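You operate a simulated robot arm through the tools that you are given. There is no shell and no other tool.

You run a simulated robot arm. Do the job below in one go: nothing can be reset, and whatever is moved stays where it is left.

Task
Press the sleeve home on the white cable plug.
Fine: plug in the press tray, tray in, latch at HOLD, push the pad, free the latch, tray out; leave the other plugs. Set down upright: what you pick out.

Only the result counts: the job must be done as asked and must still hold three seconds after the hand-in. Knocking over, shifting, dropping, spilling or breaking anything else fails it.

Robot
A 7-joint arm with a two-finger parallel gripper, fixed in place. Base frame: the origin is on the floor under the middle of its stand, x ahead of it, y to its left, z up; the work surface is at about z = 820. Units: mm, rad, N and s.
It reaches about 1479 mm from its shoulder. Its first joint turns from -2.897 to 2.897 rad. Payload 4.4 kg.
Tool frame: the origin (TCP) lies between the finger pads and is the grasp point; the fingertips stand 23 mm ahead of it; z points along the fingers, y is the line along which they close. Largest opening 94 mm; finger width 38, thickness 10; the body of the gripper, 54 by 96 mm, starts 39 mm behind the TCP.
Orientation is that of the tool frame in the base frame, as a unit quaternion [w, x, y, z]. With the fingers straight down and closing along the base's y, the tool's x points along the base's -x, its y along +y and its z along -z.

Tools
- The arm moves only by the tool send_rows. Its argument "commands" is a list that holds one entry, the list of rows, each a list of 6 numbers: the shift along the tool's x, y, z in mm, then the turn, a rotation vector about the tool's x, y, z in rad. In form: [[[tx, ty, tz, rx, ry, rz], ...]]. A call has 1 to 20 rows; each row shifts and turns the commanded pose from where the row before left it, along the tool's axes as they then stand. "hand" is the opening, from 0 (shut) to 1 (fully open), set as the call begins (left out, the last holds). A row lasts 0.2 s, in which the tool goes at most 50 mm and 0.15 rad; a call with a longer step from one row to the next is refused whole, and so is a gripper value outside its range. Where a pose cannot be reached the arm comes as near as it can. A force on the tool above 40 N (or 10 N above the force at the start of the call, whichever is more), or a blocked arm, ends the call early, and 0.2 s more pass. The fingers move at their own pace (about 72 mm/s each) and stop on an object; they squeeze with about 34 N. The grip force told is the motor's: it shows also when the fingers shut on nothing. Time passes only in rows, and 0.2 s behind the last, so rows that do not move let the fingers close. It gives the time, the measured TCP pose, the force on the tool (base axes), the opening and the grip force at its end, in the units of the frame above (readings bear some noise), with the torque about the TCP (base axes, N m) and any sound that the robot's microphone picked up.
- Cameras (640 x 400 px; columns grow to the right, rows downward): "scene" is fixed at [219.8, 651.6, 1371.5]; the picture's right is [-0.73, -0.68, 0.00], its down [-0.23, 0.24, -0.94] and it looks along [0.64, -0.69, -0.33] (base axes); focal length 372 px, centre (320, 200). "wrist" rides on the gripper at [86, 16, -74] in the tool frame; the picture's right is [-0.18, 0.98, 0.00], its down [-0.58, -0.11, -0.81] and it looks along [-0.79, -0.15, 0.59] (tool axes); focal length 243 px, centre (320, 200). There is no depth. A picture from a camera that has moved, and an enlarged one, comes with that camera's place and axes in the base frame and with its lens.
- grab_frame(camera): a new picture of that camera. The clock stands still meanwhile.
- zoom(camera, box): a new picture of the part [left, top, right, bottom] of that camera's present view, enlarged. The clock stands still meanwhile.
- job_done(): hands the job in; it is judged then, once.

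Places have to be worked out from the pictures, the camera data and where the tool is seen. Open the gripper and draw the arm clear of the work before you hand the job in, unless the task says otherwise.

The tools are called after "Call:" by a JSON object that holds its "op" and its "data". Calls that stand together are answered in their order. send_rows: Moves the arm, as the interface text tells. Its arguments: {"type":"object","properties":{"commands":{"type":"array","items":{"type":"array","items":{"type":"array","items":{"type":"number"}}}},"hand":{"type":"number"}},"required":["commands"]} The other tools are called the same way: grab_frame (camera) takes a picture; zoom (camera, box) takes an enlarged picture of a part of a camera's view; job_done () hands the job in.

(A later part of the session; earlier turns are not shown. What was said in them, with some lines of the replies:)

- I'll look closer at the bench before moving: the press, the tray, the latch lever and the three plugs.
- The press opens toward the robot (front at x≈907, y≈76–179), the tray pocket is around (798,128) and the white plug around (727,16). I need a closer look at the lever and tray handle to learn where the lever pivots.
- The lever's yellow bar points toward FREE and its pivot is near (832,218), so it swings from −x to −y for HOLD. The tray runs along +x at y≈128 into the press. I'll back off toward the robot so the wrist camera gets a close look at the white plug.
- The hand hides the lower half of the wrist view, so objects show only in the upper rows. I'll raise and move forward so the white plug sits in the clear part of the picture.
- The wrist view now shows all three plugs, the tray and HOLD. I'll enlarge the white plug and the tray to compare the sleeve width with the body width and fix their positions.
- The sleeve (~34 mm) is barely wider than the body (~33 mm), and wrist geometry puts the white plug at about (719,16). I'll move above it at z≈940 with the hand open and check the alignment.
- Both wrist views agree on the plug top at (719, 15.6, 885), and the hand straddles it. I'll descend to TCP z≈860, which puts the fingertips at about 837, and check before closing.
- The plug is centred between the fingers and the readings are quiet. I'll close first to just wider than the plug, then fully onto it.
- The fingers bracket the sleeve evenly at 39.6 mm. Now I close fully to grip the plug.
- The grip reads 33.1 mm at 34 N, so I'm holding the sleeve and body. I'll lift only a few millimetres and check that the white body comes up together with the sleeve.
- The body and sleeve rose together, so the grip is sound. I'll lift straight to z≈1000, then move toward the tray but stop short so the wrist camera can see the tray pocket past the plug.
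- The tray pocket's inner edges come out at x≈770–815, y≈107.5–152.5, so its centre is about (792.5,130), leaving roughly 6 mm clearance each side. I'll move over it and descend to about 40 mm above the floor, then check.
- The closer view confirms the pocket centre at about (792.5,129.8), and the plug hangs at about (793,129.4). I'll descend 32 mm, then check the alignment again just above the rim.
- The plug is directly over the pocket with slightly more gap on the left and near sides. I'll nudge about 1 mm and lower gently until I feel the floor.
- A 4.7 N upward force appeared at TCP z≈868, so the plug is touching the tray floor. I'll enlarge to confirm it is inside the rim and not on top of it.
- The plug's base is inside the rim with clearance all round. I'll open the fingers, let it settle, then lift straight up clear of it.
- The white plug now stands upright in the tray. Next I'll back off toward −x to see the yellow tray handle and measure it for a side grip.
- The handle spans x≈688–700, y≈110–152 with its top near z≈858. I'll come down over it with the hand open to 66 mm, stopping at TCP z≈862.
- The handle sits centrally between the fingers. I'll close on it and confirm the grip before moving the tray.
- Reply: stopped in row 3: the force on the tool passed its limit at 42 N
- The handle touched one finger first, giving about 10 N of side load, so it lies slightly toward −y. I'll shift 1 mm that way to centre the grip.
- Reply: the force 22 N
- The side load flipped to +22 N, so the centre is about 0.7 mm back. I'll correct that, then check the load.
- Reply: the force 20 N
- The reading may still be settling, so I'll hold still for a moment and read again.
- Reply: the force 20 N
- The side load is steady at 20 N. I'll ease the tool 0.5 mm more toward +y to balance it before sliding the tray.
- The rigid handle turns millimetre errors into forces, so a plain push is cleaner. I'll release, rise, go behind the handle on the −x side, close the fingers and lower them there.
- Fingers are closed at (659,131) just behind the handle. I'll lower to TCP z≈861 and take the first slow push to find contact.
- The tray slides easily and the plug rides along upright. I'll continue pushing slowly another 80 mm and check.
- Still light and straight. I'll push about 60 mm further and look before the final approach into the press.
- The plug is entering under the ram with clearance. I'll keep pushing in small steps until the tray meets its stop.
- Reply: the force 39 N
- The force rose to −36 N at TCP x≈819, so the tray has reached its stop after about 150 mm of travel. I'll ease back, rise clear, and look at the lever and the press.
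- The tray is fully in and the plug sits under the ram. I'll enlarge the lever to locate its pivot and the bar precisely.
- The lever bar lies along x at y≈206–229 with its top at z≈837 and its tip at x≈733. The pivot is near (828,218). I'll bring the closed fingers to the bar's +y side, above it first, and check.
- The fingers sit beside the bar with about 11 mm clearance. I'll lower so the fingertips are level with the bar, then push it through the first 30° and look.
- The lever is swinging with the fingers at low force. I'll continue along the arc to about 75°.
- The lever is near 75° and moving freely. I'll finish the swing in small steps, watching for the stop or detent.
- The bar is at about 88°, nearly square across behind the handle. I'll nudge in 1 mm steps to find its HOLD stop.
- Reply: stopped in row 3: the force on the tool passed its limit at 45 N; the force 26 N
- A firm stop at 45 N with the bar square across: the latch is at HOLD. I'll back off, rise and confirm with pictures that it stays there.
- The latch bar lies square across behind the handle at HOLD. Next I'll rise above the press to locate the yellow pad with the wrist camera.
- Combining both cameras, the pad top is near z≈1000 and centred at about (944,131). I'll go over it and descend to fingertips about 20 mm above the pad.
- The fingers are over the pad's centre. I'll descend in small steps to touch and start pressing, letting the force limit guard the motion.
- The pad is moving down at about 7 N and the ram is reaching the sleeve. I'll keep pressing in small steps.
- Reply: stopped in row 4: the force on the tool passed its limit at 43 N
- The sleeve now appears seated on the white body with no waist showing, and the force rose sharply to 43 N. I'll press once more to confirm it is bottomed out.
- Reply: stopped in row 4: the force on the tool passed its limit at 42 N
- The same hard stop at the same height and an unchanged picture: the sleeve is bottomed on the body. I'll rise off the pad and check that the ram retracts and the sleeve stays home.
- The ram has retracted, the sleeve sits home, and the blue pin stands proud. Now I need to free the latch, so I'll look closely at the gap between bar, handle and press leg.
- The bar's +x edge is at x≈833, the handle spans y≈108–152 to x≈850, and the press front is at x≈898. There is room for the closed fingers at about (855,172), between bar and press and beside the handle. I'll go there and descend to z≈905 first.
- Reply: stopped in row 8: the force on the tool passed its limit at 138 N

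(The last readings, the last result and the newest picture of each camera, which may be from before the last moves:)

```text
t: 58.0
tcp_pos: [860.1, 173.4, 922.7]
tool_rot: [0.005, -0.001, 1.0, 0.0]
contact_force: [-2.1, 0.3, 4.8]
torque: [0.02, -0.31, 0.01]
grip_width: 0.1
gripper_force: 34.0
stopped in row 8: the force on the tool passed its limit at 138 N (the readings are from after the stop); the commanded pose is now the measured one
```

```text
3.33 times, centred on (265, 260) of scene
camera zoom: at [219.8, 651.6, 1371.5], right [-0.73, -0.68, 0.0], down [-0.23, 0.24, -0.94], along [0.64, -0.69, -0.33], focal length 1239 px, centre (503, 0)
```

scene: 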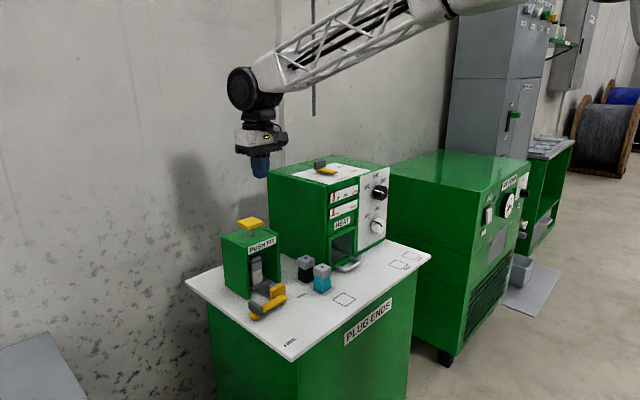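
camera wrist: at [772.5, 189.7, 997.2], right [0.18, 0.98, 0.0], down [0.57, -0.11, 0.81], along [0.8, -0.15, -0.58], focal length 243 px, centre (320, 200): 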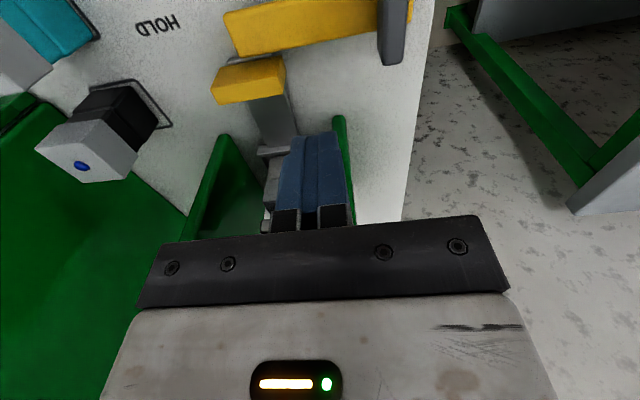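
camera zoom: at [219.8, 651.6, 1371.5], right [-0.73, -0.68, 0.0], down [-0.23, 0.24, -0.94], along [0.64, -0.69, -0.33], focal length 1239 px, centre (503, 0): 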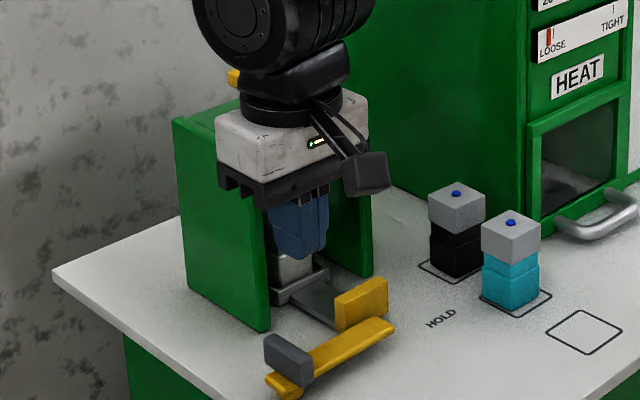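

The gripper body touched the top edge of the press side plate on the way down (138 N). The pose and torque put the contact about 43 mm ahead of the tool axis. I'll lift off straight up at once, move back toward −x, and check that nothing shifted.

Call:
{"op": "send_rows", "data": {"commands": [[[0, 0, -10, 0, 0, 0], [0, 0, -25, 0, 0, 0], [0, 0, -35, 0, 0, 0], [20, 0, -10, 0, 0, 0], [30, 0, 0, 0, 0, 0], [30, 0, 0, 0, 0, 0], [0, 0, 0, 0, 0, 0]]], "hand": 0}}

Call:
{"op": "zoom", "data": {"camera": "scene", "box": [205, 200, 325, 320]}}

Call:
{"op": "grab_frame", "data": {"camera": "wrist"}}

```text
t: 59.6
tcp_pos: [776.8, 173.3, 1003.2]
tool_rot: [0.004, 0.0, 1.0, 0.0]
contact_force: [0.3, -0.5, 0.1]
torque: [0.02, -0.01, -0.01]
grip_width: 0.2
gripper_force: 33.9
```

```text
3.33 times, centred on (265, 260) of scene
camera zoom: at [219.8, 651.6, 1371.5], right [-0.73, -0.68, 0.0], down [-0.23, 0.24, -0.94], along [0.64, -0.69, -0.33], focal length 1239 px, centre (503, 0)
```

zoom: 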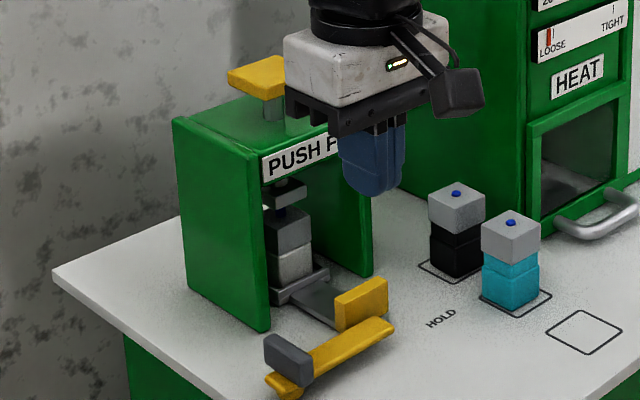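

```text
taken
camera wrist: at [690.6, 189.2, 1077.2], right [0.18, 0.98, 0.0], down [0.57, -0.11, 0.81], along [0.8, -0.15, -0.58], focal length 243 px, centre (320, 200)
```

wrist: 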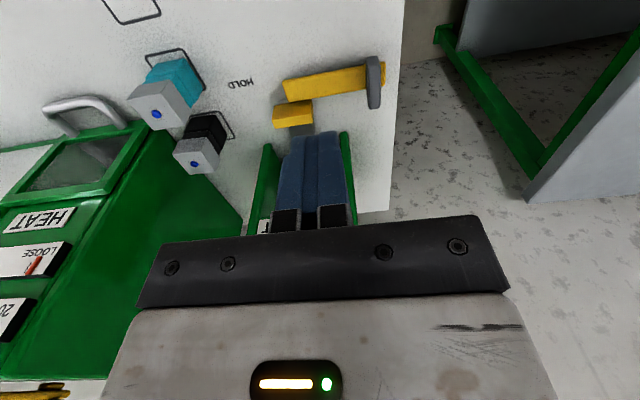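

Nothing has shifted. I'll instead tilt the hand about 20° so the fingertips point slightly toward the press and its body leans away from it. Then I'll place the fingertips on the bar's +x side.

Call:
{"op": "send_rows", "data": {"commands": [[[0, 0, 0, 0, -0.114, 0], [0, 0, 0, 0, -0.114, 0], [0, 0, 0, 0, -0.114, 0], [0, 0, 0, 0, 0, 0]]], "hand": 0}}

Call:
{"op": "zoom", "data": {"camera": "scene", "box": [205, 190, 345, 320]}}

```text
t: 60.6
tcp_pos: [778.7, 172.8, 1003.3]
tool_rot: [0.175, 0.0, 0.985, 0.0]
contact_force: [-0.7, 0.1, 0.2]
torque: [0.01, 0.02, -0.01]
grip_width: 0.0
gripper_force: 34.2
```

```text
3.08 times, centred on (275, 255) of scene
camera zoom: at [219.8, 651.6, 1371.5], right [-0.73, -0.68, 0.0], down [-0.23, 0.24, -0.94], along [0.64, -0.69, -0.33], focal length 1144 px, centre (458, 31)
```

zoom: 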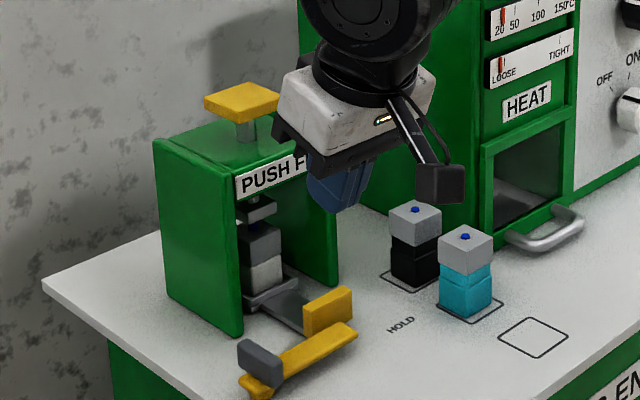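

The tilt is right (20°). I'll move over the spot and descend partway to z≈930, checking clearance to the press.

Call:
{"op": "send_rows", "data": {"commands": [[[-22, 0, 8, 0, 0, 0], [-22, 0, 8, 0, 0, 0], [-21.5, 0, 7.8, 0, 0, 0], [8.2, 0, 22.6, 0, 0, 0], [8.2, 0, 22.6, 0, 0, 0], [8.2, 0, 22.6, 0, 0, 0], [0, 0, 0, 0, 0, 0]]], "hand": 0}}

Call:
{"op": "grab_frame", "data": {"camera": "wrist"}}

Call:
{"op": "zoom", "data": {"camera": "scene", "box": [205, 190, 345, 320]}}

```text
t: 62.2
tcp_pos: [846.6, 171.9, 930.0]
tool_rot: [0.173, 0.001, 0.985, 0.001]
contact_force: [-0.1, 0.4, -0.1]
torque: [0.0, 0.01, -0.01]
grip_width: 0.0
gripper_force: 33.3
```

```text
taken
camera wrist: at [741.3, 188.7, 970.8], right [0.17, 0.98, 0.06], down [0.27, -0.11, 0.96], along [0.95, -0.15, -0.28], focal length 243 px, centre (320, 200)
```

wrist: 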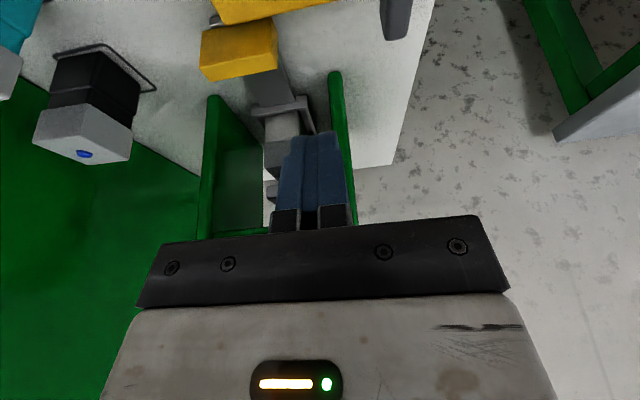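

```text
3.08 times, centred on (275, 255) of scene
camera zoom: at [219.8, 651.6, 1371.5], right [-0.73, -0.68, 0.0], down [-0.23, 0.24, -0.94], along [0.64, -0.69, -0.33], focal length 1144 px, centre (458, 31)
```

zoom: 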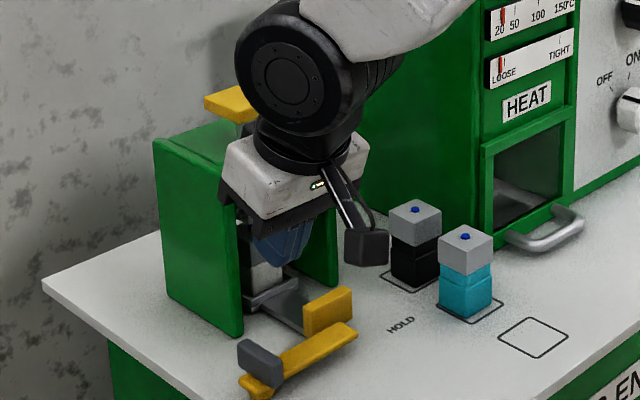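

The clearance looks adequate and the forces are quiet. I'll descend slowly another 50 mm and look again.

Call:
{"op": "send_rows", "data": {"commands": [[[3.4, 0, 9.4, 0, 0, 0], [3.4, 0, 9.4, 0, 0, 0], [3.4, 0, 9.4, 0, 0, 0], [3.4, 0, 9.4, 0, 0, 0], [3.4, 0, 9.4, 0, 0, 0], [0, 0, 0, 0, 0, 0]]], "hand": 0}}

Call:
{"op": "grab_frame", "data": {"camera": "wrist"}}

Call:
{"op": "zoom", "data": {"camera": "scene", "box": [205, 220, 325, 325]}}

```text
t: 63.6
tcp_pos: [848.9, 173.0, 878.7]
tool_rot: [0.175, 0.001, 0.985, -0.001]
contact_force: [-0.8, -0.2, -0.2]
torque: [0.02, 0.0, 0.01]
grip_width: 0.1
gripper_force: 33.9
```

```text
taken
camera wrist: at [742.2, 189.6, 919.6], right [0.17, 0.98, 0.06], down [0.27, -0.11, 0.96], along [0.95, -0.15, -0.28], focal length 243 px, centre (320, 200)
```

wrist: 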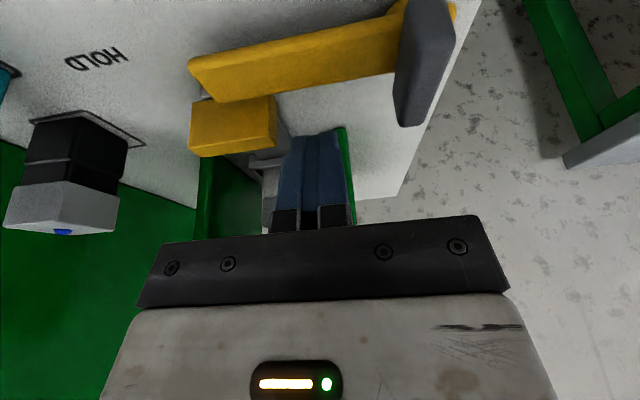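

```text
3.81 times, centred on (265, 272) of scene
camera zoom: at [219.8, 651.6, 1371.5], right [-0.73, -0.68, 0.0], down [-0.23, 0.24, -0.94], along [0.64, -0.69, -0.33], focal length 1416 px, centre (530, -76)
```

zoom: 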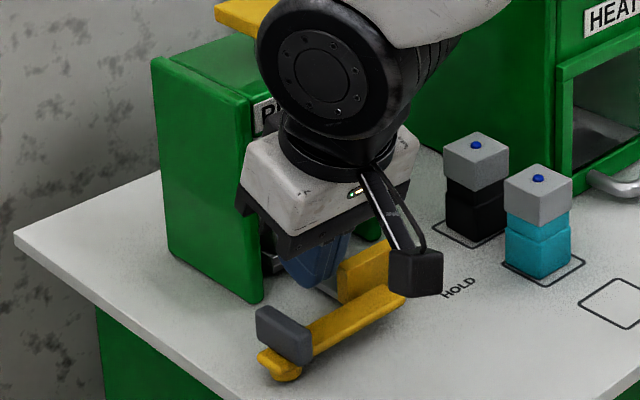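

The fingers are on the far side of the bar and beside the handle. I'll lower the last 27 mm so the tips reach bar height.

Call:
{"op": "send_rows", "data": {"commands": [[[2.4, 0, 6.5, 0, 0, 0], [2.4, 0, 6.5, 0, 0, 0], [2.4, 0, 6.5, 0, 0, 0], [1.8, 0, 5.2, 0, 0, 0], [0, 0, 0, 0, 0, 0]]], "hand": 0}}

Call:
{"op": "zoom", "data": {"camera": "wrist", "box": [180, 20, 460, 240]}}

Call:
{"op": "zoom", "data": {"camera": "scene", "box": [225, 250, 325, 330]}}

```text
t: 64.8
tcp_pos: [847.9, 172.0, 852.7]
tool_rot: [0.175, 0.0, 0.985, 0.0]
contact_force: [0.7, -0.1, -0.7]
torque: [0.03, -0.02, -0.02]
grip_width: 0.0
gripper_force: 33.6
```

```text
1.82 times, centred on (320, 130) of wrist
camera zoom: at [741.9, 189.1, 893.2], right [0.17, 0.98, 0.06], down [0.27, -0.11, 0.96], along [0.95, -0.15, -0.28], focal length 441 px, centre (320, 327)
```

zoom: 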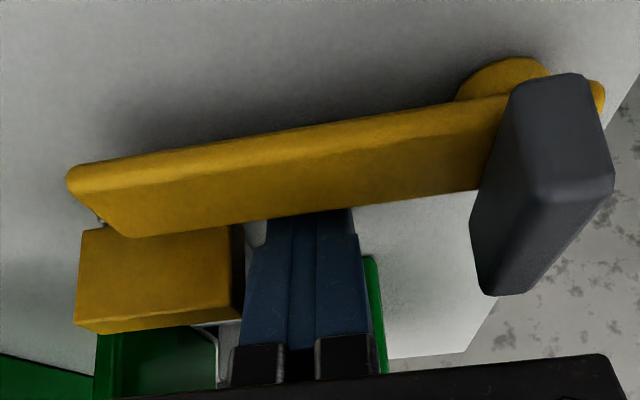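

```text
5.00 times, centred on (275, 290) of scene
camera zoom: at [219.8, 651.6, 1371.5], right [-0.73, -0.68, 0.0], down [-0.23, 0.24, -0.94], along [0.64, -0.69, -0.33], focal length 1858 px, centre (545, -250)
```

zoom: 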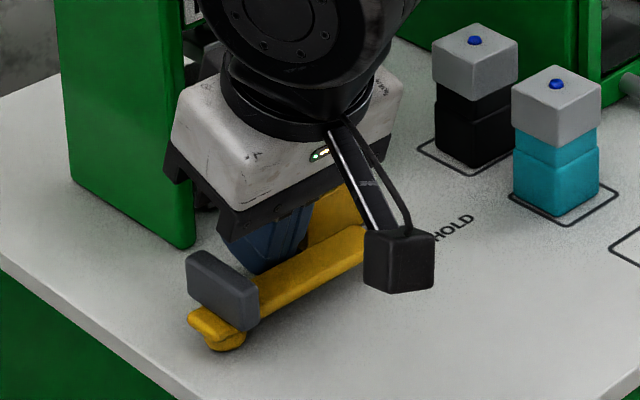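

The fingertips are behind the bar on its +x side. I'll push toward −x along the arc through about 45°, watching the force.

Call:
{"op": "send_rows", "data": {"commands": [[[4.0, 0, -1.5, 0, 0, 0], [4.8, -2.05, -1.74, 0, 0, 0], [4.8, -2.05, -1.74, 0, 0, 0], [5.3, -0.35, -1.93, 0, 0, 0], [5.3, -0.35, -1.93, 0, 0, 0], [6.44, 0.25, -2.34, 0, 0, 0], [6.44, 0.25, -2.34, 0, 0, 0], [0, 0, 0, 0, 0, 0]]], "hand": 0}}

Call:
{"op": "grab_frame", "data": {"camera": "wrist"}}

Call:
{"op": "zoom", "data": {"camera": "scene", "box": [225, 240, 345, 335]}}

```text
t: 66.6
tcp_pos: [810.0, 168.4, 852.9]
tool_rot: [0.174, 0.0, 0.985, 0.001]
contact_force: [0.1, -0.7, -0.2]
torque: [0.0, 0.01, -0.01]
grip_width: 0.1
gripper_force: 34.0
```

```text
taken
camera wrist: at [702.9, 185.4, 893.5], right [0.17, 0.98, 0.06], down [0.27, -0.11, 0.96], along [0.95, -0.15, -0.28], focal length 243 px, centre (320, 200)
```

wrist: 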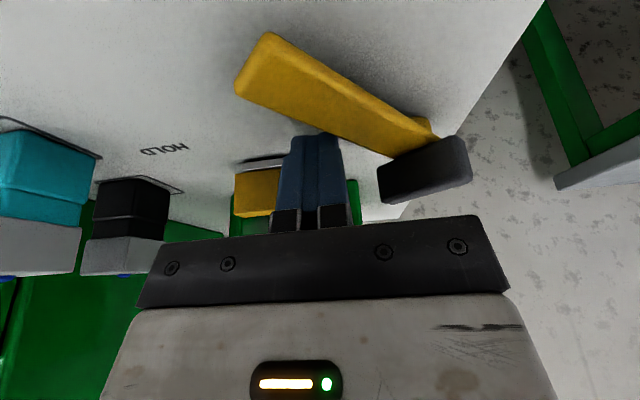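

```text
4.21 times, centred on (285, 288) of scene
camera zoom: at [219.8, 651.6, 1371.5], right [-0.73, -0.68, 0.0], down [-0.23, 0.24, -0.94], along [0.64, -0.69, -0.33], focal length 1565 px, centre (467, -168)
```

zoom: 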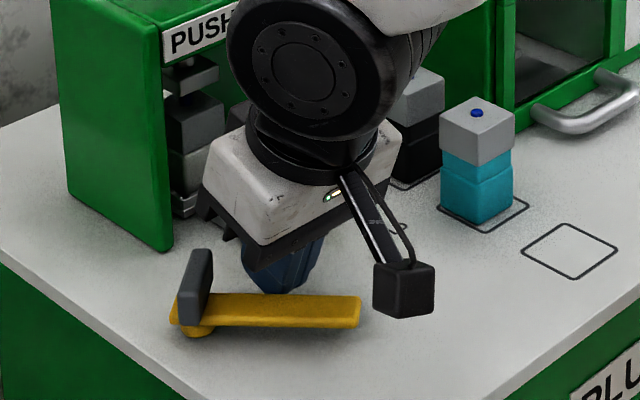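

The bar has swung to about 45° at negligible force. I'll continue the arc all the way toward FREE.

Call:
{"op": "send_rows", "data": {"commands": [[[7.5, 1.7, -2.7, 0, 0, 0], [7.5, 1.7, -2.7, 0, 0, 0], [7.4, 4.7, -2.7, 0, 0, 0], [7.4, 4.7, -2.7, 0, 0, 0], [3.1, 5.0, -1.1, 0, 0, 0], [3.1, 5.0, -1.1, 0, 0, 0], [0, 0, 0, 0, 0, 0]]], "hand": 0}}

Call:
{"op": "grab_frame", "data": {"camera": "wrist"}}

Call:
{"op": "zoom", "data": {"camera": "scene", "box": [225, 240, 345, 335]}}

```text
t: 68.2
tcp_pos: [770.2, 192.2, 853.4]
tool_rot: [0.175, 0.001, 0.985, 0.001]
contact_force: [0.8, 0.1, -0.1]
torque: [-0.04, -0.01, 0.02]
grip_width: 0.0
gripper_force: 34.1
```

```text
taken
camera wrist: at [664.0, 208.2, 893.8], right [0.17, 0.98, 0.06], down [0.27, -0.11, 0.96], along [0.95, -0.15, -0.28], focal length 243 px, centre (320, 200)
```

wrist: 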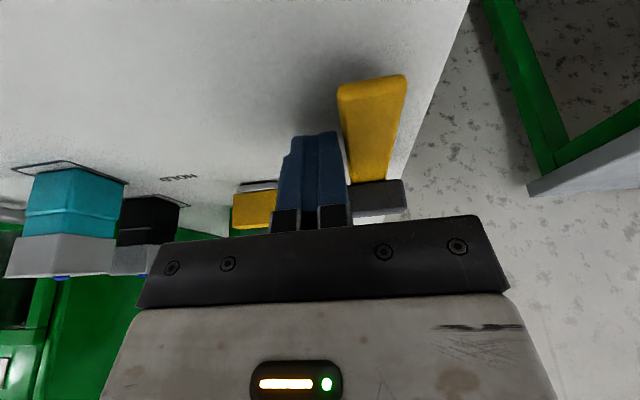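

```text
4.21 times, centred on (285, 288) of scene
camera zoom: at [219.8, 651.6, 1371.5], right [-0.73, -0.68, 0.0], down [-0.23, 0.24, -0.94], along [0.64, -0.69, -0.33], focal length 1565 px, centre (467, -168)
```

zoom: 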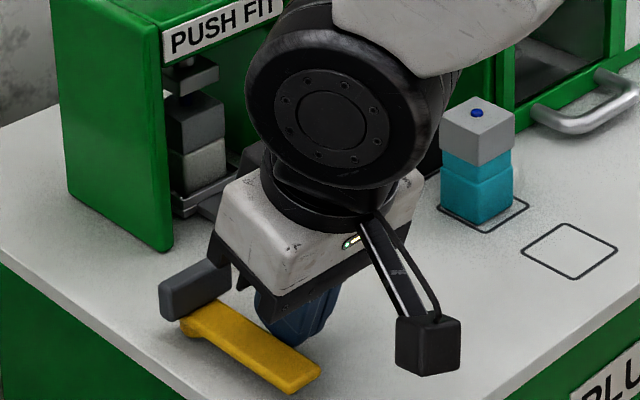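

The bar is almost back along x. I'll nudge in +y in 1 mm steps until it meets the FREE stop.

Call:
{"op": "send_rows", "data": {"commands": [[[0.9, 1.2, -0.3, 0, 0, 0], [0.9, 1.2, -0.3, 0, 0, 0], [0, 1, 0, 0, 0, 0], [0, 1, 0, 0, 0, 0], [0, 1, 0, 0, 0, 0], [0, 1, 0, 0, 0, 0], [0, 0, 0, 0, 0, 0]]], "hand": 0}}

Call:
{"op": "grab_frame", "data": {"camera": "wrist"}}

```text
t: 69.7
tcp_pos: [769.5, 196.4, 854.0]
tool_rot: [0.174, 0.001, 0.985, 0.001]
contact_force: [-1.7, -14.7, 2.9]
torque: [-0.22, 0.0, -0.21]
grip_width: 0.1
gripper_force: 34.2
stopped in row 7: the force on the tool passed its limit at 42 N (the readings are from after the stop); the commanded pose is now the measured one
```

```text
taken
camera wrist: at [662.3, 212.7, 893.6], right [0.18, 0.98, 0.06], down [0.27, -0.11, 0.96], along [0.95, -0.15, -0.28], focal length 243 px, centre (320, 200)
```

wrist: 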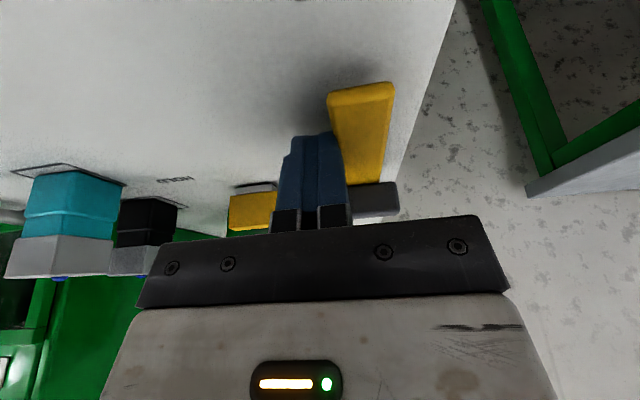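

The FREE stop was met at 42 N. I'll back off, rise, and move above the tray handle at about (844,130), keeping the tilt so the hand stays clear of the press. I'll also open the fingers.

Call:
{"op": "send_rows", "data": {"commands": [[[0, -4, 0, 0, 0, 0], [0, -8, 0, 0, 0, 0], [-10.3, 0, -28.2, 0, 0, 0], [-10.3, 0, -28.2, 0, 0, 0], [-9.8, 0, -27, 0, 0, 0], [-9.8, 0, -27, 0, 0, 0], [-9.8, 0, -27, 0, 0, 0], [0, 0, 0, 0, 0, 0]]], "hand": 0}}

Call:
{"op": "send_rows", "data": {"commands": [[[-23.5, -18.1, 8.55, 0, 0, 0], [-23.5, -18.1, 8.55, 0, 0, 0], [-23.5, -18.1, 8.55, 0, 0, 0], [0, 0, 0, 0, 0, 0]]], "hand": 0.7}}

Call:
{"op": "grab_frame", "data": {"camera": "wrist"}}

Call:
{"op": "zoom", "data": {"camera": "scene", "box": [205, 200, 345, 330]}}

```text
t: 71.5
tcp_pos: [769.0, 186.7, 999.7]
tool_rot: [0.173, 0.001, 0.985, 0.0]
contact_force: [-0.1, -0.1, -0.3]
torque: [-0.03, 0.03, 0.01]
grip_width: 0.1
gripper_force: 34.0
```

```text
t: 72.5
tcp_pos: [842.4, 130.2, 998.4]
tool_rot: [0.174, 0.001, 0.985, 0.0]
contact_force: [0.0, 0.3, 0.1]
torque: [0.01, 0.02, 0.02]
grip_width: 65.9
gripper_force: 0.1
```

```text
taken
camera wrist: at [736.0, 146.8, 1038.9], right [0.18, 0.98, 0.06], down [0.27, -0.11, 0.96], along [0.95, -0.15, -0.28], focal length 243 px, centre (320, 200)
```

wrist: 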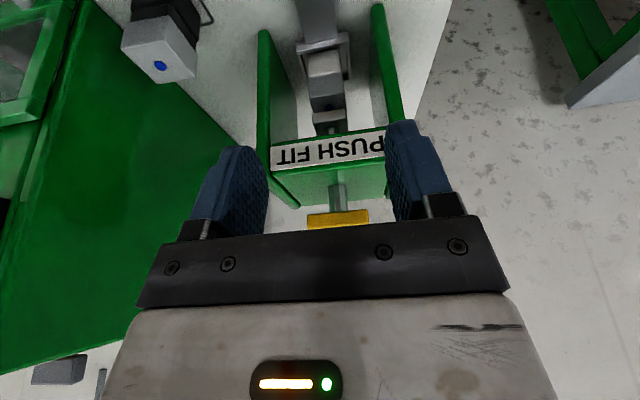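

```text
3.08 times, centred on (275, 265) of scene
camera zoom: at [219.8, 651.6, 1371.5], right [-0.73, -0.68, 0.0], down [-0.23, 0.24, -0.94], along [0.64, -0.69, -0.33], focal length 1144 px, centre (458, 0)
```

zoom: 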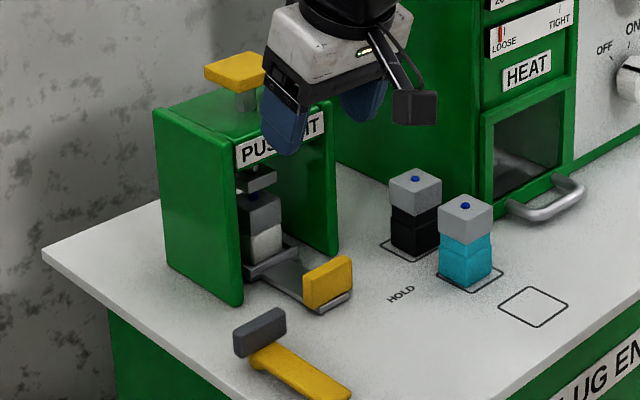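

The lever is at FREE and the tray handle is clear. I'll descend with the fingers straddling the handle, first 75 mm and then a check.

Call:
{"op": "send_rows", "data": {"commands": [[[5.1, 0, 14.1, 0, 0, 0], [5.1, 0, 14.1, 0, 0, 0], [5.1, 0, 14.1, 0, 0, 0], [5.1, 0, 14.1, 0, 0, 0], [5.1, 0, 14.1, 0, 0, 0], [0, 0, 0, 0, 0, 0]]], "hand": 0.7}}

Call:
{"op": "grab_frame", "data": {"camera": "wrist"}}

Call:
{"op": "zoom", "data": {"camera": "scene", "box": [215, 220, 335, 325]}}

```text
t: 73.9
tcp_pos: [842.0, 130.8, 924.7]
tool_rot: [0.174, 0.001, 0.985, 0.0]
contact_force: [0.0, -0.7, -0.1]
torque: [-0.01, -0.04, 0.04]
grip_width: 66.0
gripper_force: 0.2
```

```text
taken
camera wrist: at [736.0, 147.2, 963.6], right [0.17, 0.98, 0.06], down [0.27, -0.11, 0.96], along [0.95, -0.15, -0.28], focal length 243 px, centre (320, 200)
```

wrist: 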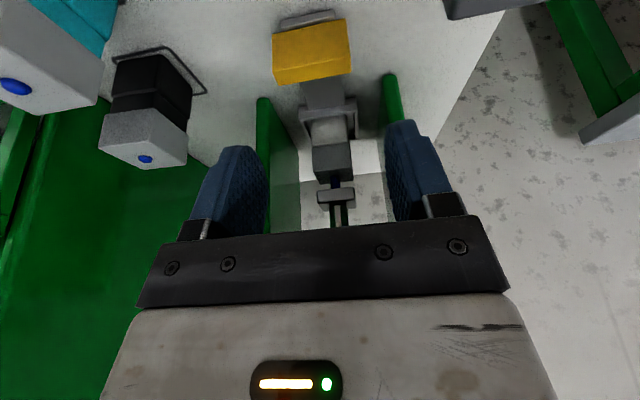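

```text
3.81 times, centred on (275, 272) of scene
camera zoom: at [219.8, 651.6, 1371.5], right [-0.73, -0.68, 0.0], down [-0.23, 0.24, -0.94], along [0.64, -0.69, -0.33], focal length 1416 px, centre (491, -76)
```

zoom: 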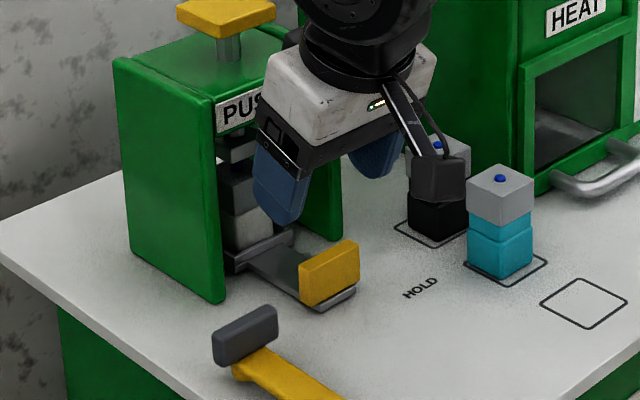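

The handle is centred between the fingers (centre ≈(843,131)). I'll lower the remaining 66 mm slowly.

Call:
{"op": "send_rows", "data": {"commands": [[[4.1, 0, 11.3, 0, 0, 0], [4.1, 0, 11.3, 0, 0, 0], [4.1, 0, 11.3, 0, 0, 0], [4.1, 0, 11.3, 0, 0, 0], [3.4, 0, 9.4, 0, 0, 0], [2.7, 0, 7.5, 0, 0, 0], [0, 0, 0, 0, 0, 0]]], "hand": 0.7}}

Call:
{"op": "grab_frame", "data": {"camera": "wrist"}}

Call:
{"op": "zoom", "data": {"camera": "scene", "box": [215, 220, 335, 325]}}

```text
t: 75.5
tcp_pos: [844.5, 132.0, 856.6]
tool_rot: [0.174, 0.0, 0.985, -0.001]
contact_force: [-0.1, 0.5, -0.2]
torque: [0.02, 0.0, -0.01]
grip_width: 66.2
gripper_force: 0.0
```

```text
taken
camera wrist: at [738.0, 147.4, 897.8], right [0.17, 0.98, 0.06], down [0.27, -0.11, 0.96], along [0.95, -0.15, -0.28], focal length 243 px, centre (320, 200)
```

wrist: 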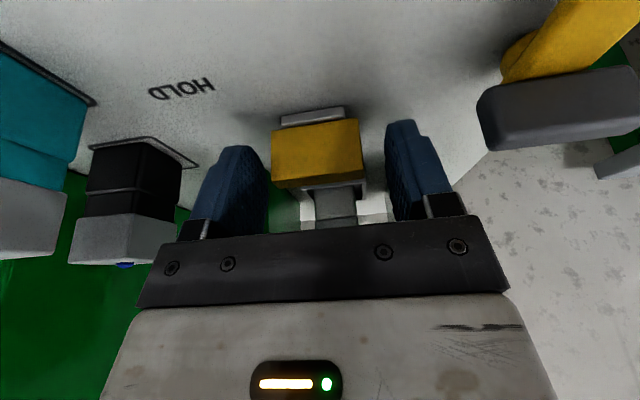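

```text
3.81 times, centred on (275, 272) of scene
camera zoom: at [219.8, 651.6, 1371.5], right [-0.73, -0.68, 0.0], down [-0.23, 0.24, -0.94], along [0.64, -0.69, -0.33], focal length 1416 px, centre (491, -76)
```

zoom: 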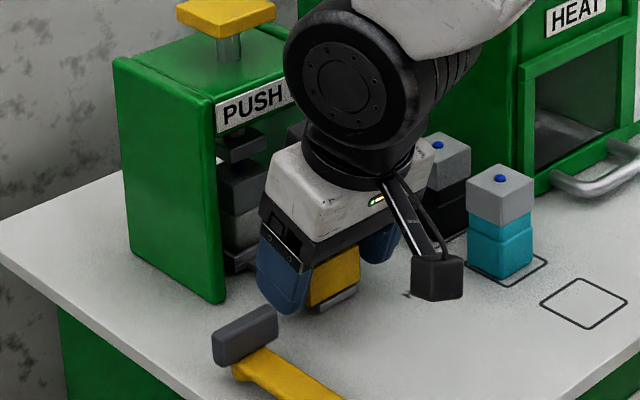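

The fingers straddle the handle. The earlier grip balanced at y≈130.4, so I'll shift 1 mm toward −y and close until nearly touching.

Call:
{"op": "send_rows", "data": {"commands": [[[0, -1, 0, 0, 0, 0], [0, 0, 0, 0, 0, 0], [0, 0, 0, 0, 0, 0]]], "hand": 0.495}}

Call:
{"op": "zoom", "data": {"camera": "wrist", "box": [220, 90, 420, 240]}}

```text
t: 76.3
tcp_pos: [844.5, 128.8, 858.2]
tool_rot: [0.174, 0.001, 0.985, -0.001]
contact_force: [0.5, -0.3, -0.5]
torque: [0.03, 0.02, 0.01]
grip_width: 46.5
gripper_force: 0.0
```

```text
2.67 times, centred on (320, 165) of wrist
camera zoom: at [737.9, 146.3, 898.1], right [0.17, 0.98, 0.06], down [0.27, -0.11, 0.96], along [0.95, -0.15, -0.28], focal length 647 px, centre (320, 293)
```

zoom: 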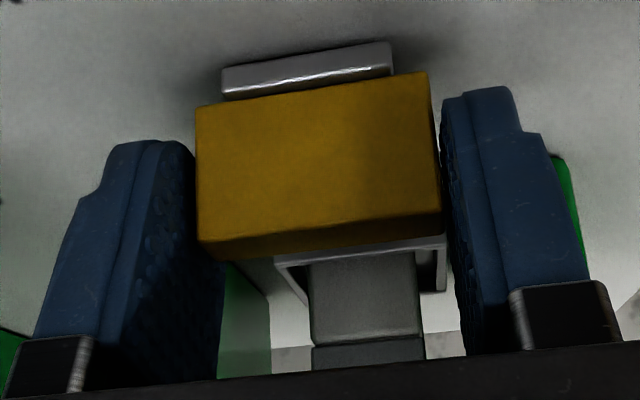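

The gaps on both sides are small and even. Now I close on the handle.

Call:
{"op": "send_rows", "data": {"commands": [[[0, 0, 0, 0, 0, 0], [0, 0, 0, 0, 0, 0], [0, 0, 0, 0, 0, 0]]], "hand": 0.43}}

```text
t: 77.1
tcp_pos: [845.0, 129.7, 857.4]
tool_rot: [0.174, 0.0, 0.985, 0.0]
contact_force: [0.5, 11.3, -0.5]
torque: [0.15, 0.04, 0.09]
grip_width: 43.9
gripper_force: 45.0
```

The grip is on at 43.9 mm with a modest 11 N side load. I'll pull the tray toward −x gently, 15 mm first.

Call:
{"op": "send_rows", "data": {"commands": [[[1.9, 0.2, -0.68, 0, 0, 0], [2.82, 0, -1.03, 0, 0, 0], [2.82, 0, -1.03, 0, 0, 0], [2.82, 0, -1.03, 0, 0, 0], [2.82, 0, -1.03, 0, 0, 0], [0, 0, 0, 0, 0, 0]]], "hand": 0.43}}

Call:
{"op": "zoom", "data": {"camera": "scene", "box": [215, 220, 335, 325]}}

```text
t: 78.5
tcp_pos: [829.1, 130.4, 856.5]
tool_rot: [0.173, 0.001, 0.985, -0.001]
contact_force: [0.0, 19.1, -5.1]
torque: [-0.03, -0.23, 0.36]
grip_width: 43.8
gripper_force: 44.8
```

```text
3.81 times, centred on (275, 272) of scene
camera zoom: at [219.8, 651.6, 1371.5], right [-0.73, -0.68, 0.0], down [-0.23, 0.24, -0.94], along [0.64, -0.69, -0.33], focal length 1416 px, centre (491, -76)
```

zoom: 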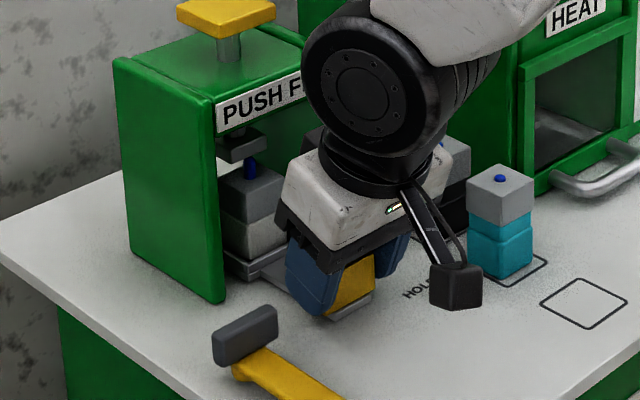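

The tray and plug are coming out together smoothly. I'll pull another 60 mm.

Call:
{"op": "send_rows", "data": {"commands": [[[3.76, 0.3, -1.37, 0, 0, 0], [4.7, 0.2, -1.71, 0, 0, 0], [4.7, 0, -1.71, 0, 0, 0], [4.7, 0, -1.71, 0, 0, 0], [4.7, 0, -1.71, 0, 0, 0], [4.7, 0, -1.71, 0, 0, 0], [4.7, 0, -1.71, 0, 0, 0], [4.7, 0, -1.71, 0, 0, 0], [4.7, 0, -1.71, 0, 0, 0], [4.7, 0, -1.71, 0, 0, 0], [4.7, 0, -1.71, 0, 0, 0], [4.7, 0, -1.71, 0, 0, 0], [0, 0, 0, 0, 0, 0]]], "hand": 0.43}}

Call:
{"op": "zoom", "data": {"camera": "scene", "box": [215, 220, 355, 335]}}

```text
t: 81.3
tcp_pos: [770.8, 129.6, 856.7]
tool_rot: [0.174, 0.001, 0.985, 0.001]
contact_force: [0.3, -32.1, 3.1]
torque: [-0.48, -0.41, 0.39]
grip_width: 43.9
gripper_force: 44.3
```

```text
3.48 times, centred on (285, 278) of scene
camera zoom: at [219.8, 651.6, 1371.5], right [-0.73, -0.68, 0.0], down [-0.23, 0.24, -0.94], along [0.64, -0.69, -0.33], focal length 1293 px, centre (442, -70)
```

zoom: 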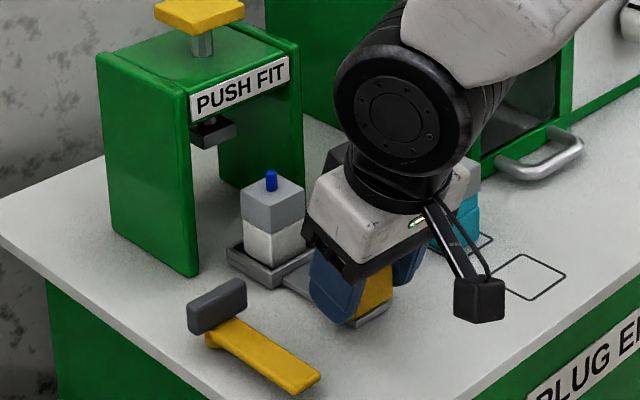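

The plug with its seated sleeve is out of the press. The side load is −32 N, so I'll relax about 0.5 mm in −y and keep pulling.

Call:
{"op": "send_rows", "data": {"commands": [[[0, -0.3, 0, 0, 0, 0], [0, -0.25, 0, 0, 0, 0], [0, 0, 0, 0, 0, 0]]], "hand": 0.43}}

```text
t: 82.1
tcp_pos: [771.5, 130.4, 858.0]
tool_rot: [0.173, 0.001, 0.985, 0.0]
contact_force: [0.9, -13.6, -5.1]
torque: [0.21, -1.06, -0.12]
grip_width: 44.0
gripper_force: 45.4
```

The side load is down to about −14 N. I'll pull another 55 mm.

Call:
{"op": "send_rows", "data": {"commands": [[[3.76, -0.1, -1.37, 0, 0, 0], [4.7, -0.1, -1.71, 0, 0, 0], [4.7, 0, -1.71, 0, 0, 0], [4.7, 0, -1.71, 0, 0, 0], [4.7, 0, -1.71, 0, 0, 0], [4.7, 0, -1.71, 0, 0, 0], [4.7, 0, -1.71, 0, 0, 0], [4.7, 0, -1.71, 0, 0, 0], [4.7, 0, -1.71, 0, 0, 0], [4.7, 0, -1.71, 0, 0, 0], [4.7, 0, -1.71, 0, 0, 0], [0, 0, 0, 0, 0, 0]]], "hand": 0.43}}

Call:
{"op": "zoom", "data": {"camera": "scene", "box": [215, 220, 355, 335]}}

```text
t: 84.7
tcp_pos: [715.9, 129.3, 858.8]
tool_rot: [0.174, 0.001, 0.985, 0.0]
contact_force: [-0.5, 22.9, -11.8]
torque: [0.09, -0.51, 0.24]
grip_width: 43.6
gripper_force: 44.8
```

```text
3.48 times, centred on (285, 278) of scene
camera zoom: at [219.8, 651.6, 1371.5], right [-0.73, -0.68, 0.0], down [-0.23, 0.24, -0.94], along [0.64, -0.69, -0.33], focal length 1293 px, centre (442, -70)
```

zoom: 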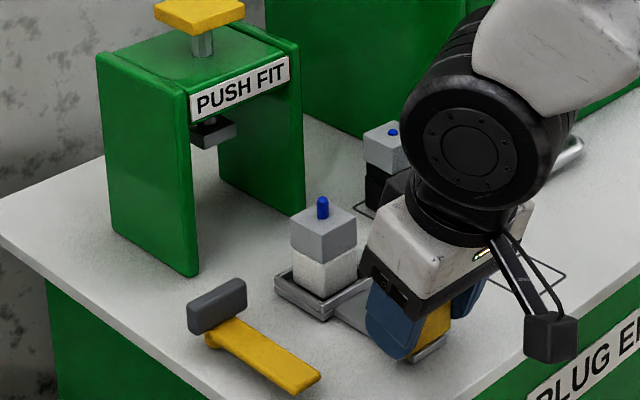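

About 20 mm remain to the tray's original out position. I'll pull on in smaller steps until it meets its outer stop.

Call:
{"op": "send_rows", "data": {"commands": [[[0, 0.3, 0, 0, 0, 0], [2.82, 0.1, -1.03, 0, 0, 0], [2.82, 0, -1.03, 0, 0, 0], [2.82, 0, -1.03, 0, 0, 0], [2.82, 0, -1.03, 0, 0, 0], [2.82, 0, -1.03, 0, 0, 0], [0.94, 0, -0.34, 0, 0, 0], [0.94, 0, -0.34, 0, 0, 0], [0.94, 0, -0.34, 0, 0, 0], [0.94, 0, -0.34, 0, 0, 0], [0.94, 0, -0.34, 0, 0, 0], [0.94, 0, -0.34, 0, 0, 0], [0.94, 0, -0.34, 0, 0, 0], [0.94, 0, -0.34, 0, 0, 0]]], "hand": 0.43}}

Call:
{"op": "zoom", "data": {"camera": "scene", "box": [215, 220, 355, 335]}}

```text
t: 87.7
tcp_pos: [695.5, 129.4, 857.2]
tool_rot: [0.173, 0.001, 0.985, 0.0]
contact_force: [0.6, -4.0, -0.7]
torque: [-0.11, -0.3, 0.45]
grip_width: 43.7
gripper_force: 44.5
```

```text
3.48 times, centred on (285, 278) of scene
camera zoom: at [219.8, 651.6, 1371.5], right [-0.73, -0.68, 0.0], down [-0.23, 0.24, -0.94], along [0.64, -0.69, -0.33], focal length 1293 px, centre (442, -70)
```

zoom: 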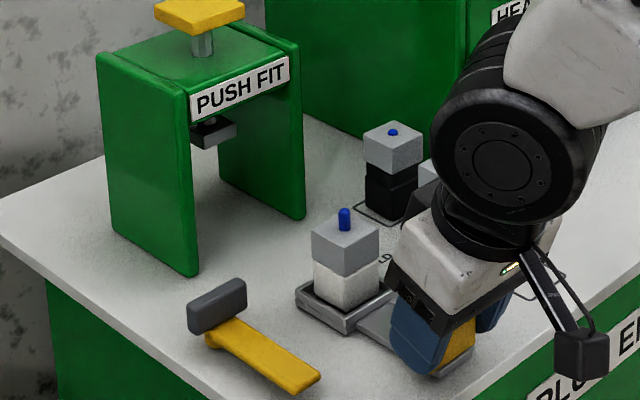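

The tray is about at its original place but no stop is felt yet. I'll pull a few more millimetres in 1 mm steps to find it.

Call:
{"op": "send_rows", "data": {"commands": [[[0.94, 0, -0.34, 0, 0, 0], [0.94, 0, -0.34, 0, 0, 0], [0.94, 0, -0.34, 0, 0, 0], [0.94, 0, -0.34, 0, 0, 0], [0.94, 0, -0.34, 0, 0, 0], [0, 0, 0, 0, 0, 0]]], "hand": 0.43}}

Call:
{"op": "zoom", "data": {"camera": "scene", "box": [215, 220, 355, 335]}}

```text
t: 88.5
tcp_pos: [694.3, 130.5, 857.6]
tool_rot: [0.176, 0.001, 0.984, 0.0]
contact_force: [17.1, 2.5, -9.7]
torque: [-0.27, -0.38, 0.08]
grip_width: 43.8
gripper_force: 44.6
stopped in row 3: the force on the tool passed its limit at 41 N (the readings are from after the stop); the commanded pose is now the measured one
```

```text
3.48 times, centred on (285, 278) of scene
camera zoom: at [219.8, 651.6, 1371.5], right [-0.73, -0.68, 0.0], down [-0.23, 0.24, -0.94], along [0.64, -0.69, -0.33], focal length 1293 px, centre (442, -70)
```

zoom: 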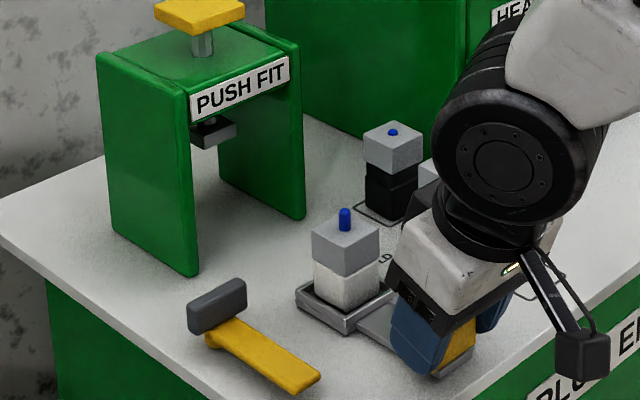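

The outer stop was met at 41 N, so the tray is fully out with the plug upright in it. I'll release the handle and rise clear.

Call:
{"op": "send_rows", "data": {"commands": [[[0, 0, 0, 0, 0, 0], [0, 0, 0, 0, 0, 0], [0, 0, 0, 0, 0, 0], [-5.1, 0, -14.1, 0, 0, 0], [-8.5, 0, -23.5, 0, 0, 0], [-10.3, 0, -28.2, 0, 0, 0], [-10.3, 0, -28.2, 0, 0, 0], [-10.3, 0, -28.2, 0, 0, 0], [0, 0, 0, 0, 0, 0]]], "hand": 0.75}}

Call:
{"op": "grab_frame", "data": {"camera": "wrist"}}

Call:
{"op": "zoom", "data": {"camera": "scene", "box": [215, 220, 355, 335]}}

Call:
{"op": "zoom", "data": {"camera": "scene", "box": [265, 260, 345, 325]}}

```text
t: 90.5
tcp_pos: [694.3, 130.3, 986.8]
tool_rot: [0.174, 0.002, 0.985, 0.0]
contact_force: [-0.2, -0.8, -0.3]
torque: [-0.02, 0.02, -0.02]
grip_width: 70.6
gripper_force: 0.0
```

```text
taken
camera wrist: at [588.3, 145.1, 1026.9], right [0.17, 0.98, 0.06], down [0.27, -0.11, 0.96], along [0.95, -0.15, -0.28], focal length 243 px, centre (320, 200)
```

wrist: 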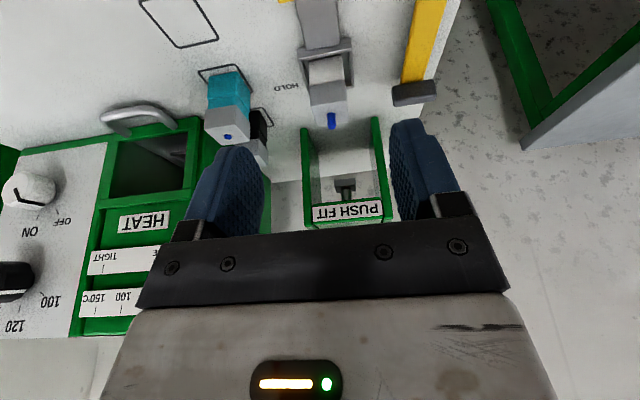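

```text
3.48 times, centred on (285, 278) of scene
camera zoom: at [219.8, 651.6, 1371.5], right [-0.73, -0.68, 0.0], down [-0.23, 0.24, -0.94], along [0.64, -0.69, -0.33], focal length 1293 px, centre (442, -70)
```

zoom: 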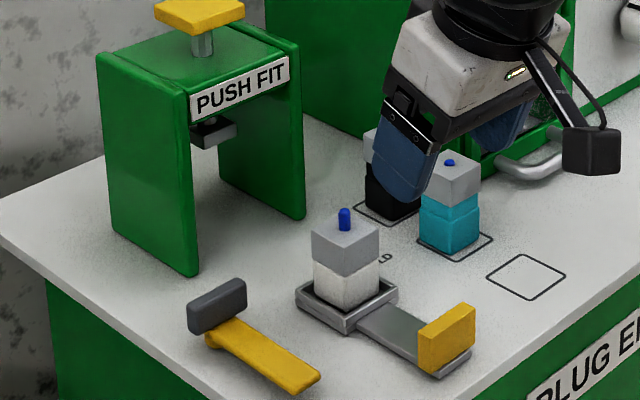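

```text
6.15 times, centred on (305, 292) of scene
camera zoom: at [219.8, 651.6, 1371.5], right [-0.73, -0.68, 0.0], down [-0.23, 0.24, -0.94], along [0.64, -0.69, -0.33], focal length 2287 px, centre (412, -369)
```

zoom: 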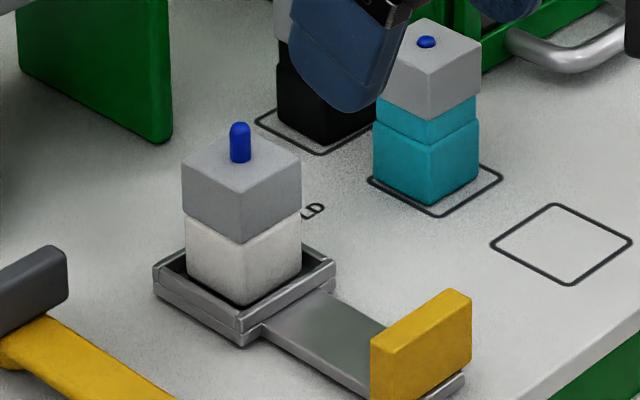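

The sleeve looks fully seated, with the blue pin standing proud. I'll enlarge the plug from both cameras to make sure no gap remains, and check the lever, tray and other plugs.

Call:
{"op": "zoom", "data": {"camera": "scene", "box": [284, 270, 312, 300]}}

Call:
{"op": "zoom", "data": {"camera": "wrist", "box": [290, 20, 370, 140]}}

Call:
{"op": "zoom", "data": {"camera": "scene", "box": [180, 160, 440, 345]}}

```text
13.33 times, centred on (298, 285) of scene
camera zoom: at [219.8, 651.6, 1371.5], right [-0.73, -0.68, 0.0], down [-0.23, 0.24, -0.94], along [0.64, -0.69, -0.33], focal length 4956 px, centre (613, -933)
```

zoom: 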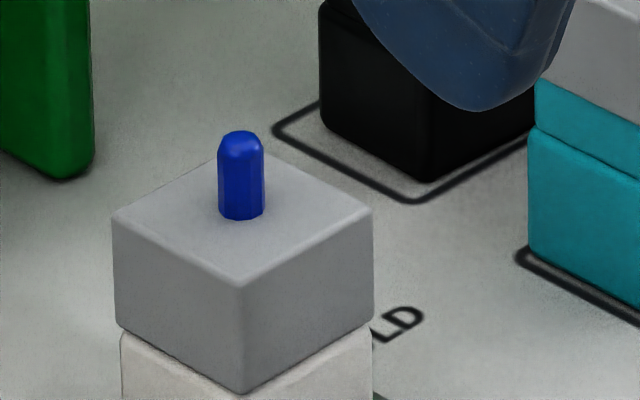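

```text
3.33 times, centred on (330, 80) of wrist
camera zoom: at [588.3, 145.1, 1026.9], right [0.17, 0.98, 0.06], down [0.27, -0.11, 0.96], along [0.95, -0.15, -0.28], focal length 809 px, centre (287, 600)
```

zoom: 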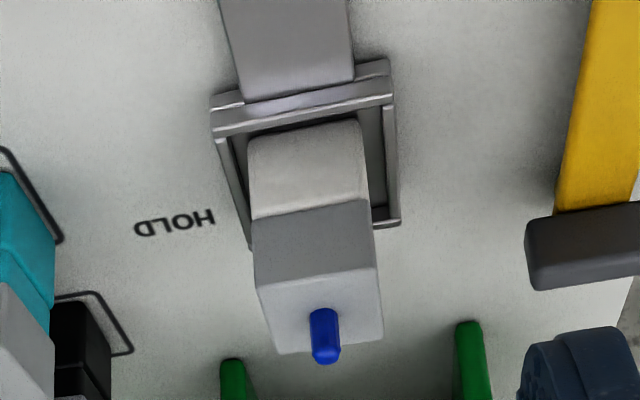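

```text
2.16 times, centred on (310, 252) of scene
camera zoom: at [219.8, 651.6, 1371.5], right [-0.73, -0.68, 0.0], down [-0.23, 0.24, -0.94], along [0.64, -0.69, -0.33], focal length 804 px, centre (342, 86)
```

zoom: 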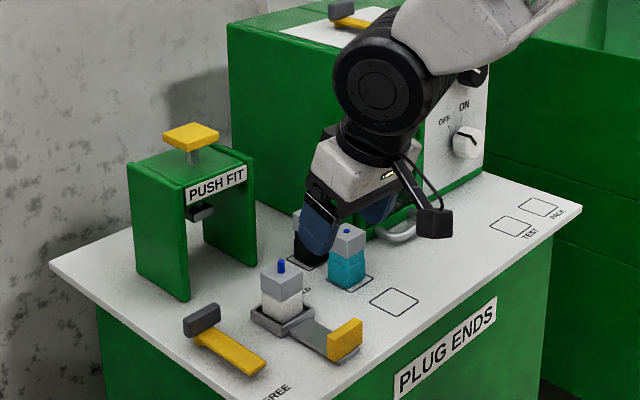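

The sleeve is flush on the white body, the lever is at FREE, the tray is out, and the other plugs are unmoved. I'll draw the arm up and back, level the tool, and open the hand.

Call:
{"op": "send_rows", "data": {"commands": [[[-13, 0, -36, 0, 0, 0], [-13, 0, -36, 0, 0, 0], [-13, 0, -36, 0, 0, 0], [-13, 0, -36, 0, 0, 0], [28, 0, -10, 0, 0, 0], [28, 0, -10, 0, 0, 0], [28, 0, -10, 0, 0, 0], [0, 0, 0, 0, 0.115, 0], [0, 0, 0, 0, 0.115, 0], [0, 0, 0, 0, 0.115, 0], [0, 0, 0, 0, 0, 0]]], "hand": 1}}

Call:
{"op": "grab_frame", "data": {"camera": "scene"}}

Call:
{"op": "zoom", "data": {"camera": "scene", "box": [200, 200, 400, 345]}}

Call:
{"op": "grab_frame", "data": {"camera": "wrist"}}

```text
t: 92.9
tcp_pos: [603.1, 130.0, 1142.3]
tool_rot: [0.003, 0.001, 1.0, -0.001]
contact_force: [-0.8, -0.2, 0.1]
torque: [-0.04, 0.0, -0.06]
grip_width: 93.8
gripper_force: 0.1
```

```text
taken
```

scene: 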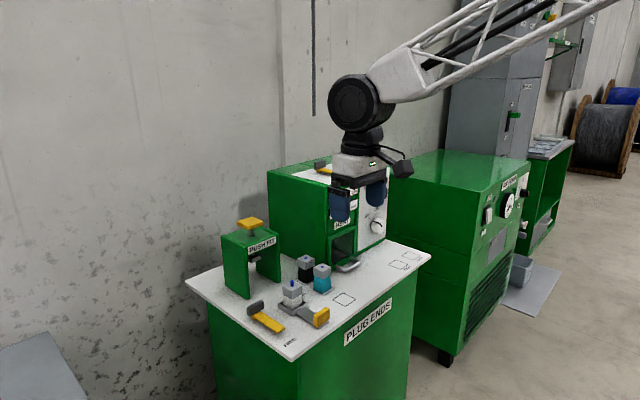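

```text
2.76 times, centred on (300, 272) of scene
camera zoom: at [219.8, 651.6, 1371.5], right [-0.73, -0.68, 0.0], down [-0.23, 0.24, -0.94], along [0.64, -0.69, -0.33], focal length 1025 px, centre (375, 0)
```

zoom: 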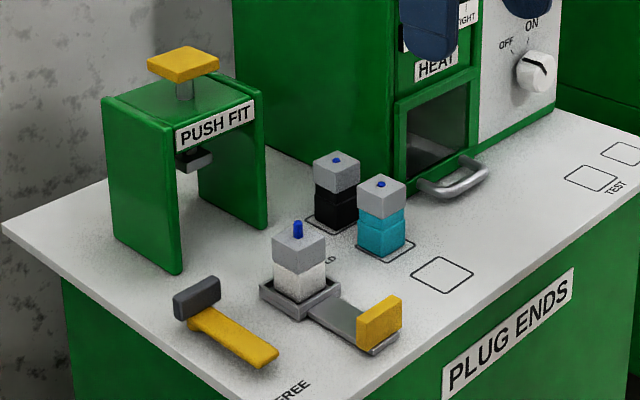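

```text
taken
camera wrist: at [517.1, 146.8, 1215.0], right [0.19, 0.98, 0.0], down [0.58, -0.11, 0.81], along [0.8, -0.15, -0.59], focal length 243 px, centre (320, 200)
```

wrist: 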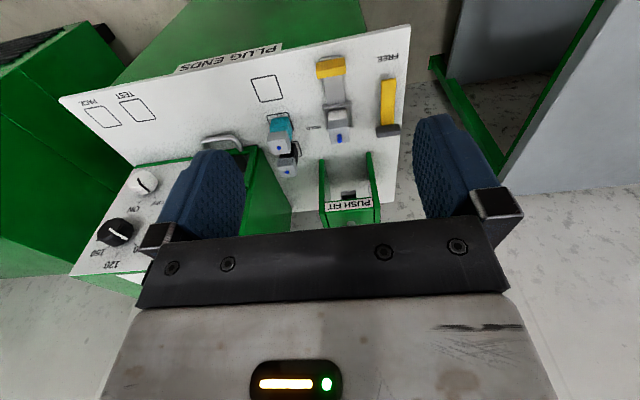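

Final check: the white plug stands upright in the tray, which is out, with its sleeve fully home. The latch is at FREE, the ram is up, the black and teal plugs are on their marks, and the arm is open and clear. I'm handing the job in.

Call:
{"op": "job_done", "data": {}}

```text
The job is handed in.
```

The sleeve is pressed home on the white plug, and I've handed the job in. In the last pictures the sleeve sits flush on the white body with no gap, and the blue pin stands proud of it.

- **Tray and plug:** the tray is fully out against its stop. The white plug stands upright in it; I left it there rather than moving it back to the bench.
- **Latch and press:** the latch went to HOLD for the press and is back at FREE. The pad and ram have come back up.
- **Other plugs:** the black and teal plugs are still on their marks.
- **Arm:** the gripper is open and the arm is drawn back clear of the bench.

**One bump:** while going in to free the latch, the gripper body hit the top edge of the press's side plate, peaking at 138 N. I lifted off straight away and freed the latch with the hand tilted instead. Nothing looked shifted or damaged afterwards.
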